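You operate a simulated robot arm through the tools that you are given. There is no shell and no other tool. Be economical: measure what you need, move in short steps, check, and stop when the job is done.

Carry out the task below with a simulated robot arm. There is one attempt and no reset: what you move stays moved.

TASK
Take the white can from the top of the side table and put it in the small blue bin.
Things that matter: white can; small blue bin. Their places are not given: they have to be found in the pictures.

It is judged by the outcome, as a careful person would: the job done as asked, and still so three seconds after it is handed in. It fails if anything else is knocked over, pushed out of place, dropped, spilled or broken.

THE ROBOT
A 6-joint arm with a two-finger parallel gripper, fixed in place. Base frame: the origin is at the foot of the arm, x ahead of it, y to its left, z up; the work surface is at about z = 0. Lengths are in mm, angles in degrees, forces in N, time in s.
With the tool pointing down near the work surface it reaches from about 140 to 580 mm from the base axis. Its first joint turns from -66.0 to 66.0 degrees. Payload 2.1 kg.
Tool frame: the origin (TCP) lies between the finger pads and is the grasp point; the fingertips stand 30 mm ahead of it; z points along the fingers, y is the line along which they close. The gripper opens to 94 mm. The fingers are 28 mm wide and 10 mm thick; the gripper's body (50 by 96 mm) begins 55 mm behind the TCP.
Orientation is told as [roll, pitch, yaw] about the base's x, y, z axes, in that order, counted from this pose: with the fingers straight down and closing along the base's y, the tool's x points along the base's -x, its y along +y and its z along -z.

THE INTERFACE
- The arm moves only by the tool play_rows. Its argument "rows" is a list of rows, each a list of 2 entries, a list of its own where there are three numbers: the shift along the tool's x, y, z in mm, then the turn, a rotation vector about the tool's x, y, z in rad. In form: [[[tx, ty, tz], [wx, wy, wz]], ...]. A call has 1 to 12 rows; each row shifts and turns the commanded pose from where the row before left it, along the tool's axes as they then stand. "gripper" is the closure, from 0 (fully open) to 1 (shut), set as the call begins (left out, the last holds). A row lasts 0.2 s, in which the tool goes at most 50 mm and 8.6 degrees; a call with a longer step from one row to the next is refused whole, and so is a gripper value outside its range. A pose out of reach is approached as far as the arm can. The call stops where the force on the tool passes 40 N (or 10 N more than at its start, if that is more) or the arm is blocked; 0.2 s more then pass. The fingers move at their own pace (about 72 mm/s each) and stop on an object; they squeeze with about 28 N. The grip force told is the motor's: it shows also when the fingers shut on nothing. Time passes only in rows, and 0.2 s behind the last, so rows that do not move let the fingers close. It gives the time, the measured TCP pose, the force on the tool (base axes), the opening and the grip force at its end, in the units of the frame above (readings bear some noise).
- Cameras (640 x 400 px; columns grow to the right, rows downward): "scene" is fixed at [61.4, -376.6, 484.4]; the picture's right is [0.72, -0.70, 0.00], its down [-0.40, -0.41, -0.82] and it looks along [0.57, 0.59, -0.57] (base axes); focal length 214 px, centre (320, 200). "wrist" rides on the gripper at [-37, 0, -58] in the tool frame; the picture's right is [0.00, -1.00, 0.00], its down [0.97, 0.00, -0.24] and it looks along [0.24, 0.00, 0.97] (tool axes); focal length 218 px, centre (320, 200).
- get_image(camera): a new picture of that camera. No time passes.
- point_at(camera, pixels): for up to 12 pixels [column, row] of the newest picture of that camera ("zoom" is the newest enlarged one), the place [x, y, z] in the base frame of the surface seen there, good to about 2 mm. No time passes.
- zoom(camera, box): a new picture of the part [left, top, right, bottom] of that camera's present view, enlarged. No time passes.
- job_done(): hands the job in; it is judged then, once.

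Work in short steps. Measure before you move; look again where a grasp or a placing could have gone wrong, and mend it. You have 60 turns and 14 pictures in all, the two below and enlarged ones among them. Open the gripper and draw the arm clear of the work before you hand the job in, unless the task says otherwise; then end with one line.

The tools are called as name(argument=value, ...) on one line, values as JSON. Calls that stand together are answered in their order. play_rows: Moves the arm, as the interface text tells. Its arguments: {"type":"object","properties":{"rows":{"type":"array","items":{"type":"array"}},"gripper":{"type":"number"}},"required":["rows"]} The other tools are called the same way: get_image (camera) takes a picture; point_at (camera, pixels) gives the place of the surface under pixels of a picture; zoom (camera, box) takes an enlarged picture of a part of a camera's view; job_done () hands the job in.

At the start:

```text
time_s: 0.0
tcp_pos: [179.6, -226.8, 403.3]
tcp_rot: [-0.1, 0.0, 0.0]
ft_force: [-0.3, 0.0, 0.4]
finger_gap: 94.2
grip_force: 0.1
```

scene: 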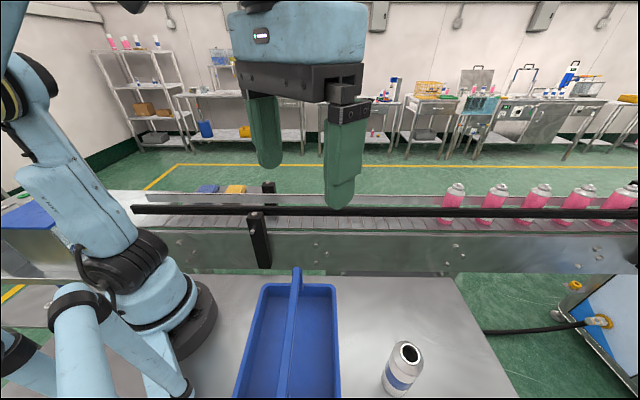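
wrist: 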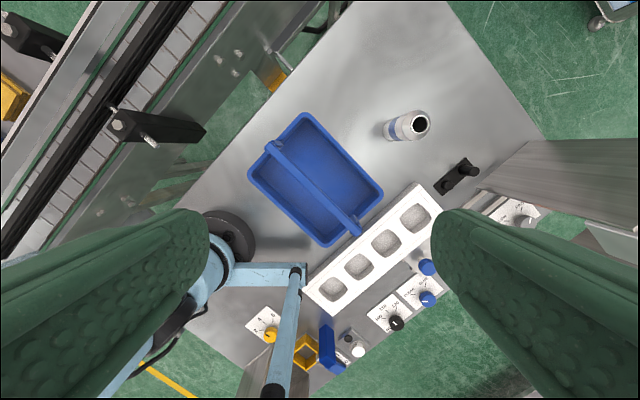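

The wrist view shows a white can at about (405,126), a blue tote with a handle at (315,180), and a small blue item at (327,347). I'll measure these and take closer looks.

point_at(camera="wrist", pixels=[[420, 123], [400, 127], [385, 130], [305, 114], [250, 175], [320, 245], [382, 190], [300, 185], [272, 148], [355, 232], [327, 347], [440, 60]])

zoom(camera="wrist", box=[220, 90, 540, 290])

zoom(camera="wrist", box=[220, 240, 476, 400])

```text
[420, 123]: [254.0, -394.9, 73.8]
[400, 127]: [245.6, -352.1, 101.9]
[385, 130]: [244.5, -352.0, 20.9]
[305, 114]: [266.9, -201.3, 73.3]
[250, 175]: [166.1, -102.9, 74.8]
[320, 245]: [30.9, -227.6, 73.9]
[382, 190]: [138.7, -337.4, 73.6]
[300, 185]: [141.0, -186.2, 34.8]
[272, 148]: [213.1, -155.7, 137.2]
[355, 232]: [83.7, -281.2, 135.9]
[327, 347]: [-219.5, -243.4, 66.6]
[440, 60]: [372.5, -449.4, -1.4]
```

```text
2.00 times, centred on (380, 190) of wrist
```

zoom: 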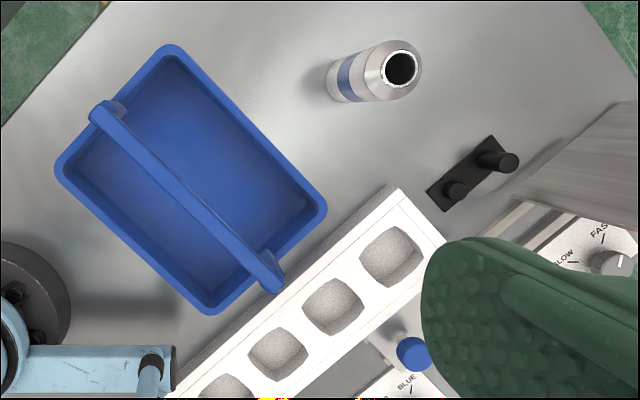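

```text
2.50 times, centred on (348, 320) of wrist
```

zoom: 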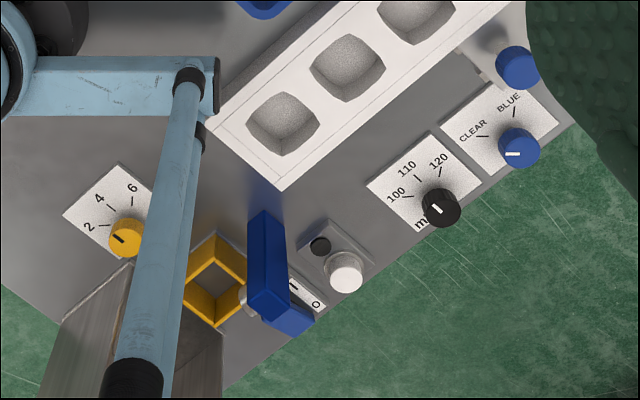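

point_at(camera="wrist", pixels=[[412, 124], [428, 124], [420, 115], [420, 135], [404, 118], [406, 137], [340, 165], [325, 150], [285, 190], [300, 205], [355, 200], [310, 130]])

point_at(camera="scene", pixels=[[395, 352], [421, 352], [408, 342], [410, 364], [405, 375], [398, 395], [388, 375], [420, 375], [297, 310], [285, 320], [291, 320], [294, 270]])

zoom(camera="scene", box=[220, 250, 460, 400])

```text
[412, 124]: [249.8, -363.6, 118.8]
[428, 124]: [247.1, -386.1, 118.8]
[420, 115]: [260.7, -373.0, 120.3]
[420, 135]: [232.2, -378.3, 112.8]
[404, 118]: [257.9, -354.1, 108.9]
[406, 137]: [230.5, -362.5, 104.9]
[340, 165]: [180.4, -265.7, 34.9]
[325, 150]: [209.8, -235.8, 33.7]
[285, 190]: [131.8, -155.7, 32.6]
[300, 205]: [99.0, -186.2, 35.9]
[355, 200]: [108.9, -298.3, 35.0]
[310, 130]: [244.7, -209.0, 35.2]
```

```text
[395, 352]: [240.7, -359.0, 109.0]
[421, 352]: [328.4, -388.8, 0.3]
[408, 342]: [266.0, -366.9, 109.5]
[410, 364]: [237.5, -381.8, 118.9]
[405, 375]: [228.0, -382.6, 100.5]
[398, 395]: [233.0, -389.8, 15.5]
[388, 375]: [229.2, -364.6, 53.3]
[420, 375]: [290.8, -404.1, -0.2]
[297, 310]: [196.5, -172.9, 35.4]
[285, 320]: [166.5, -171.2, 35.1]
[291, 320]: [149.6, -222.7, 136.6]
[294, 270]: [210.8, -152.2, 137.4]
```

```text
2.67 times, centred on (340, 325) of scene
```

zoom: 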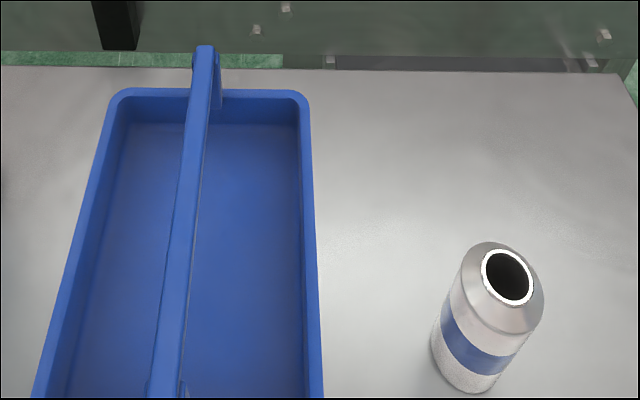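

The can stands at about (248,-374), is about 119 mm tall and about 48 mm wide. The bin floor is at z≈35, and a handle at z≈137 runs along the bin at 45°. I'll check what stands beside the can, and turn the tool 45° to match the bin's long axis while staying high.

point_at(camera="wrist", pixels=[[465, 168], [447, 186], [500, 165], [535, 145], [560, 170], [520, 150]])

play_rows(rows=[[[0, 0, 0], [0, 0, 0.131]], [[0, 0, 0], [0, 0, 0.131]], [[0, 0, 0], [0, 0, 0.131]], [[0, 0, 0], [0, 0, 0.131]], [[0, 0, 0], [0, 0, 0.131]], [[0, 0, 0], [0, 0, 0.13]], [[-30, -11, 20], [0, 0, 0]], [[-30, -11, 20], [0, 0, 0]], [[-30, -11, 20], [0, 0, 0]], [[-30, -11, 20], [0, 0, 0]], [[-33, -12, 20], [0, 0, 0]]], gripper=0)

```text
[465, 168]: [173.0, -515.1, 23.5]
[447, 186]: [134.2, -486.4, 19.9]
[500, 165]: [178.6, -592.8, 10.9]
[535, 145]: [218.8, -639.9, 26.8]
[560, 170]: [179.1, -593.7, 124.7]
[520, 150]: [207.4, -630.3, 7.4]
```

```text
time_s: 2.4
tcp_pos: [247.3, -372.9, 303.5]
tcp_rot: [0.0, 0.0, -45.0]
ft_force: [0.0, 0.3, -0.5]
finger_gap: 94.2
grip_force: 0.0
```

The way is clear. The TCP is above the can at z=303, so I'll descend to z≈180 and look.

play_rows(rows=[[[0, 0, 40], [0, 0, 0]], [[0, 0, 40], [0, 0, 0]], [[0, 0, 40], [0, 0, 0]]])

get_image(camera="wrist")

```text
time_s: 3.2
tcp_pos: [247.0, -374.0, 184.4]
tcp_rot: [0.0, 0.0, -45.0]
ft_force: [-0.4, 1.4, -0.2]
finger_gap: 94.0
grip_force: 0.1
```

```text
8 pictures are left
```

wrist: 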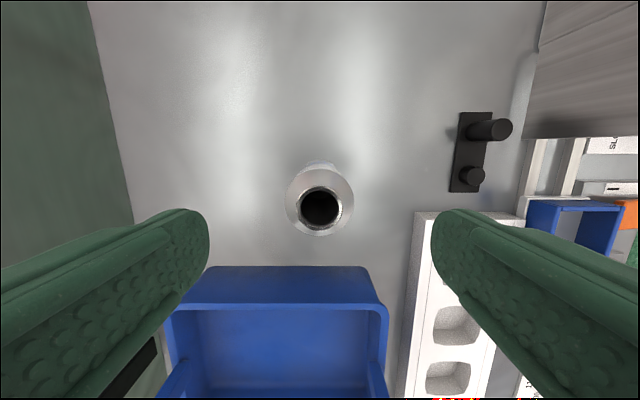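

The can is centred. Another blue box shows at (575,222), so before settling on the target bin I'll look at it.

point_at(camera="wrist", pixels=[[575, 203], [535, 215], [570, 225], [610, 240], [302, 207], [338, 207], [320, 187], [290, 195], [351, 195], [280, 270], [280, 305], [630, 215]])

zoom(camera="wrist", box=[480, 120, 640, 320])

```text
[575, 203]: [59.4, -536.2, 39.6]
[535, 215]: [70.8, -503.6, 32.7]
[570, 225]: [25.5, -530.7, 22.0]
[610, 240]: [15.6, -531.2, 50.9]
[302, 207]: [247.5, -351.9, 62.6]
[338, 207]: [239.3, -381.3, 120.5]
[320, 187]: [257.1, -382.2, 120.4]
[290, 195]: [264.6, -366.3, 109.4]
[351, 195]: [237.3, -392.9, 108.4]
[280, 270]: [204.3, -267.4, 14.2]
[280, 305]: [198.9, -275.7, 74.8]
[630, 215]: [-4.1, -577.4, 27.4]
```

```text
2.00 times, centred on (560, 220) of wrist
```

zoom: 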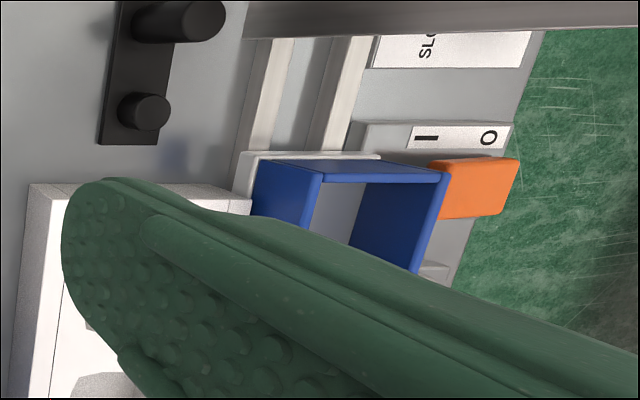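

point_at(camera="scene", pixels=[[20, 215], [207, 189], [236, 189], [45, 220], [10, 240]])

zoom(camera="scene", box=[0, 160, 320, 360])

```text
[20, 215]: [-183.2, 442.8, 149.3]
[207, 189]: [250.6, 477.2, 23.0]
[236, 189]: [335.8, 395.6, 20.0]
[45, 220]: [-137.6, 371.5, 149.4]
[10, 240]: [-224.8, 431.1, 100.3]
```

```text
2.00 times, centred on (160, 260) of scene
```

zoom: 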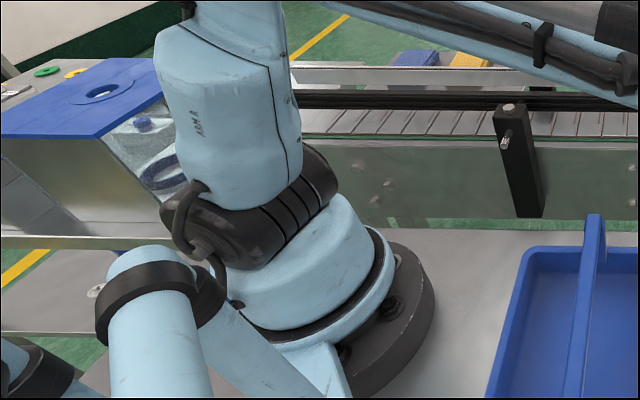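

There are other blue items: a lidded box behind the arm at (-183,443), and a blue and yellow pair beyond the conveyor at (207,189). I'll look closely at the pair before choosing.

zoom(camera="scene", box=[170, 165, 290, 240])

point_at(camera="zoom", pixels=[[150, 130], [200, 125], [250, 130], [330, 130], [380, 125], [200, 145], [345, 145], [250, 230], [250, 100]])

```text
5.33 times, centred on (230, 202) of scene
```

zoom: 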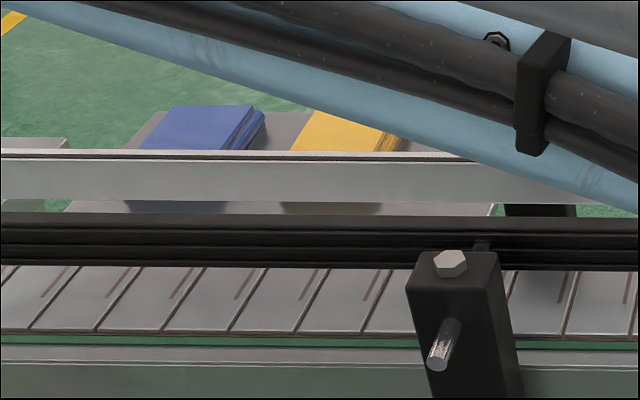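

```text
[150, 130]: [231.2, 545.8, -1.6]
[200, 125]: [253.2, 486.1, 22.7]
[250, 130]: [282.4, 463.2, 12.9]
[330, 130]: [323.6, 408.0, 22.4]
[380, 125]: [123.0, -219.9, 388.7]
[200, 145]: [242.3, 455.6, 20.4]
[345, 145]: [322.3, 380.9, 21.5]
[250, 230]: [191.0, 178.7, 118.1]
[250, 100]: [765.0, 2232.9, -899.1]
```

Those are only stacks of cloths, and the lidded box is out of reach, so the bin is the blue tote. The can axis is at about (248.4,-375.4), so I'll shift 2 mm, descend to TCP z≈78 and then close.

play_rows(rows=[[[-2, 0, 26], [0, 0, 0]], [[0, 0, 30], [0, 0, 0]], [[0, 0, 25], [0, 0, 0]], [[0, 0, 15], [0, 0, 0]], [[0, 0, 10], [0, 0, 0]], [[0, 0, 0], [0, 0, 0]]])

play_rows(rows=[[[0, 0, 0], [0, 0, 0]], [[0, 0, 0], [0, 0, 0]], [[0, 0, 0], [0, 0, 0]], [[0, 0, 0], [0, 0, 0]]], gripper=1)

```text
time_s: 4.6
tcp_pos: [249.5, -375.8, 78.3]
tcp_rot: [-0.1, 0.0, -45.0]
ft_force: [-0.6, -0.1, 0.5]
finger_gap: 94.0
grip_force: 0.1
```

```text
time_s: 5.6
tcp_pos: [249.6, -376.9, 76.7]
tcp_rot: [0.0, 0.0, -45.0]
ft_force: [-0.7, -0.1, -0.7]
finger_gap: 43.9
grip_force: 28.0
```

Gripped at 43.9 mm. I'll lift straight up 110 mm.

play_rows(rows=[[[0, 0, -10], [0, 0, 0]], [[0, 0, -25], [0, 0, 0]], [[0, 0, -25], [0, 0, 0]], [[0, 0, -25], [0, 0, 0]], [[0, 0, -25], [0, 0, 0]], [[0, 0, 0], [0, 0, 0]]])

get_image(camera="wrist")

point_at(camera="wrist", pixels=[[320, 190], [312, 208], [328, 208], [300, 350], [330, 350], [300, 330], [330, 330], [300, 390], [330, 390]])

```text
time_s: 7.0
tcp_pos: [247.4, -376.1, 186.4]
tcp_rot: [0.0, 0.1, -45.0]
ft_force: [0.9, -0.3, -0.6]
finger_gap: 44.1
grip_force: 28.3
```

```text
4 pictures are left
```

wrist: 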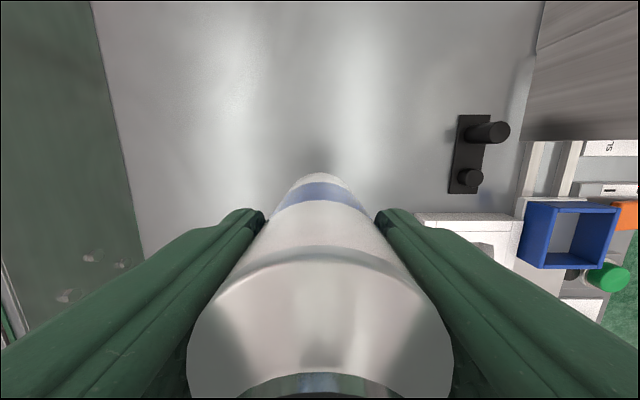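

```text
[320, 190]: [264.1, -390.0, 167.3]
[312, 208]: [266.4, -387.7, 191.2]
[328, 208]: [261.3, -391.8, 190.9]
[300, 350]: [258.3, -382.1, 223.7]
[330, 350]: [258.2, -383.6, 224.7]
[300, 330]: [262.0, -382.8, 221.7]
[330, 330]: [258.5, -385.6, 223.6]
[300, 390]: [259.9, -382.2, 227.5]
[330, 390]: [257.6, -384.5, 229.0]
```

The can is held upright and centred. I'll rise 45 mm, then move over the outer compartment between handle and wall, to about (176,-242).

play_rows(rows=[[[0, 0, -22], [0, 0, 0]], [[0, 0, -23], [0, 0, 0]], [[20, 6, 0], [0, 0, 0]], [[25, 8, 0], [0, 0, 0]], [[25, 8, 0], [0, 0, 0]], [[25, 8, 0], [0, 0, 0]], [[25, 8, 0], [0, 0, 0]], [[15, 4, 0], [0, 0, 0]], [[10, 2, 0], [0, 0, 0]], [[0, 0, 0], [0, 0, 0]]])

get_image(camera="wrist")

point_at(camera="wrist", pixels=[[320, 180], [320, 160], [320, 150], [320, 140], [320, 130], [320, 120], [320, 110], [320, 100], [200, 160], [200, 140], [440, 160], [440, 140]])

```text
time_s: 9.2
tcp_pos: [177.9, -242.1, 230.8]
tcp_rot: [0.0, 0.0, -45.0]
ft_force: [0.3, 0.4, -0.2]
finger_gap: 43.9
grip_force: 27.7
```

```text
3 pictures are left
```

wrist: 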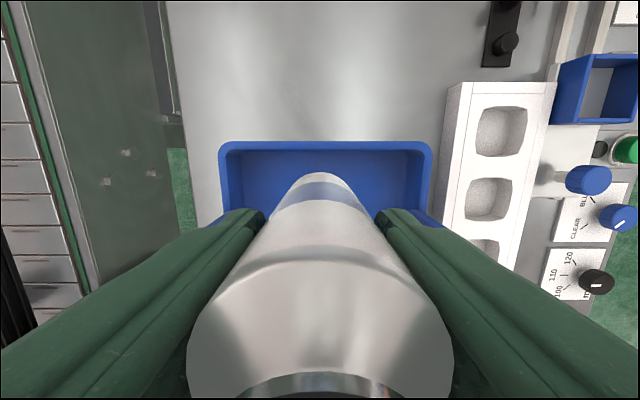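

```text
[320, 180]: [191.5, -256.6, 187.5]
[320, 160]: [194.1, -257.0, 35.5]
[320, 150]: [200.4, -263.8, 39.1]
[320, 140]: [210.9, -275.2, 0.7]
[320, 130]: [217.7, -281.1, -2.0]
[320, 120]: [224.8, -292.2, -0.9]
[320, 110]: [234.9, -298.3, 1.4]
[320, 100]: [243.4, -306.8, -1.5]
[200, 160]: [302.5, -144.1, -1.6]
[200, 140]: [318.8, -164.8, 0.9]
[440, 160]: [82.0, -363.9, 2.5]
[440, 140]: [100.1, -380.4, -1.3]
```

The floor is clear out to n≈326, and the can spans n≈276–320 with the handle edge near 268. I'll lower it to just above the floor at z≈35.

play_rows(rows=[[[-1, 0, 20], [0, 0, 0]], [[0, 0, 20], [0, 0, 0]], [[0, 0, 20], [0, 0, 0]], [[0, 0, 20], [0, 0, 0]], [[0, 0, 15], [0, 0, 0]], [[0, 0, 10], [0, 0, 0]], [[0, 0, 6], [0, 0, 0]], [[0, 0, 2], [0, 0, 0]], [[0, 0, 0], [0, 0, 0]]])

get_image(camera="scene")

```text
time_s: 11.2
tcp_pos: [178.7, -241.9, 118.6]
tcp_rot: [0.0, 0.1, -45.0]
ft_force: [0.1, 0.0, 0.1]
finger_gap: 43.7
grip_force: 28.0
```

```text
2 pictures are left
```

scene: 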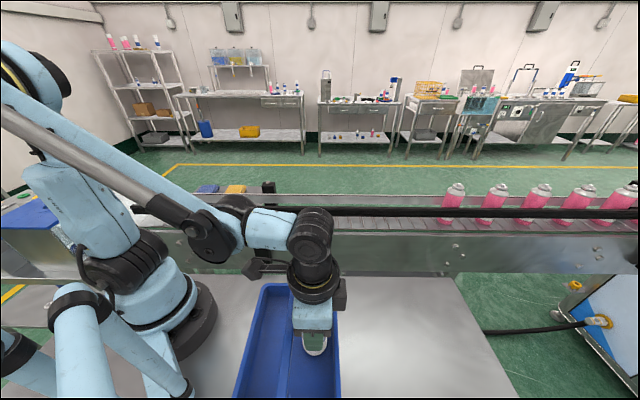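

Nothing has been touched, and the can bottom is about 6 mm above the floor. I'll lower in 1 mm steps until it makes contact.

play_rows(rows=[[[0, 0, 1.5], [0, 0, 0]], [[0, 0, 1.5], [0, 0, 0]], [[0, 0, 1], [0, 0, 0]], [[0, 0, 1], [0, 0, 0]], [[0, 0, 0], [0, 0, 0]]])

```text
time_s: 12.4
tcp_pos: [179.0, -242.4, 114.3]
tcp_rot: [-0.1, 0.0, -45.0]
ft_force: [0.4, -0.7, -0.5]
finger_gap: 43.8
grip_force: 28.2
```

play_rows(rows=[[[0, 0, 0.7], [0, 0, 0]], [[0, 0, 0.7], [0, 0, 0]], [[0, 0, 0], [0, 0, 0]]])

```text
time_s: 13.2
tcp_pos: [178.7, -242.9, 113.4]
tcp_rot: [0.0, 0.0, -45.0]
ft_force: [-0.8, 1.0, 11.4]
finger_gap: 43.9
grip_force: 27.8
```

Contact with the floor (11 N upward), so I release.

play_rows(rows=[[[0, 0, 0], [0, 0, 0]], [[0, 0, 0], [0, 0, 0]], [[0, 0, 0], [0, 0, 0]], [[0, 0, 0], [0, 0, 0]]], gripper=0.7)

```text
time_s: 14.2
tcp_pos: [178.9, -241.6, 112.5]
tcp_rot: [0.0, 0.0, -45.0]
ft_force: [0.1, -0.1, 6.8]
finger_gap: 43.8
grip_force: 27.9
```

That closure was still narrower than the can. I'll open wider, to a gap of about 75 mm.

play_rows(rows=[[[0, 0, 0], [0, 0, 0]], [[0, 0, 0], [0, 0, 0]], [[0, 0, 0], [0, 0, 0]]], gripper=0.2)

play_rows(rows=[[[0, 0, -10], [0, 0, 0]], [[0, 0, -20], [0, 0, 0]], [[0, 0, -30], [0, 0, 0]], [[0, 0, -40], [0, 0, 0]], [[0, 0, -40], [0, 0, 0]], [[0, 0, -40], [0, 0, 0]], [[-30, 0, -20], [0, 0, 0]], [[-30, 0, -20], [0, 0, 0]], [[-30, 0, 0], [0, 0, 0]], [[0, 0, 0], [0, 0, 0]]])

get_image(camera="scene")

```text
time_s: 15.0
tcp_pos: [179.1, -242.0, 111.7]
tcp_rot: [0.0, 0.0, -45.1]
ft_force: [-0.3, 0.8, 0.2]
finger_gap: 75.2
grip_force: 0.0
```

```text
time_s: 17.2
tcp_pos: [242.2, -306.3, 329.9]
tcp_rot: [0.0, -0.1, -45.0]
ft_force: [0.0, 0.1, -0.3]
finger_gap: 75.3
grip_force: 0.1
```

```text
1 pictures are left
```

scene: 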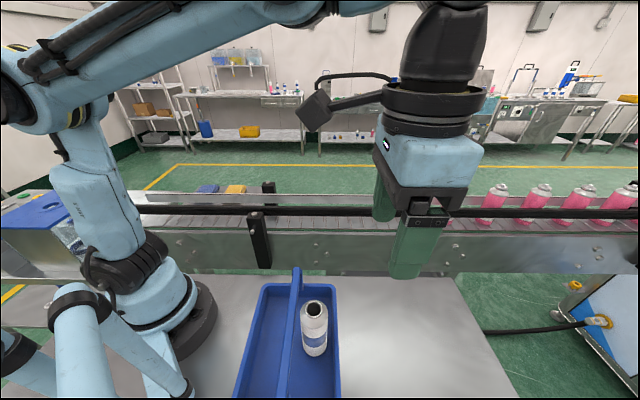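

The can stands upright in the bin at (314,330), the bin hasn't moved, and the arm is clear, so I hand the job in.

job_done()

```text
The job is handed in.
```

The white can is standing upright in the small blue bin (the tote with the handle); the last picture shows nothing else disturbed, and the arm is clear with the gripper open.
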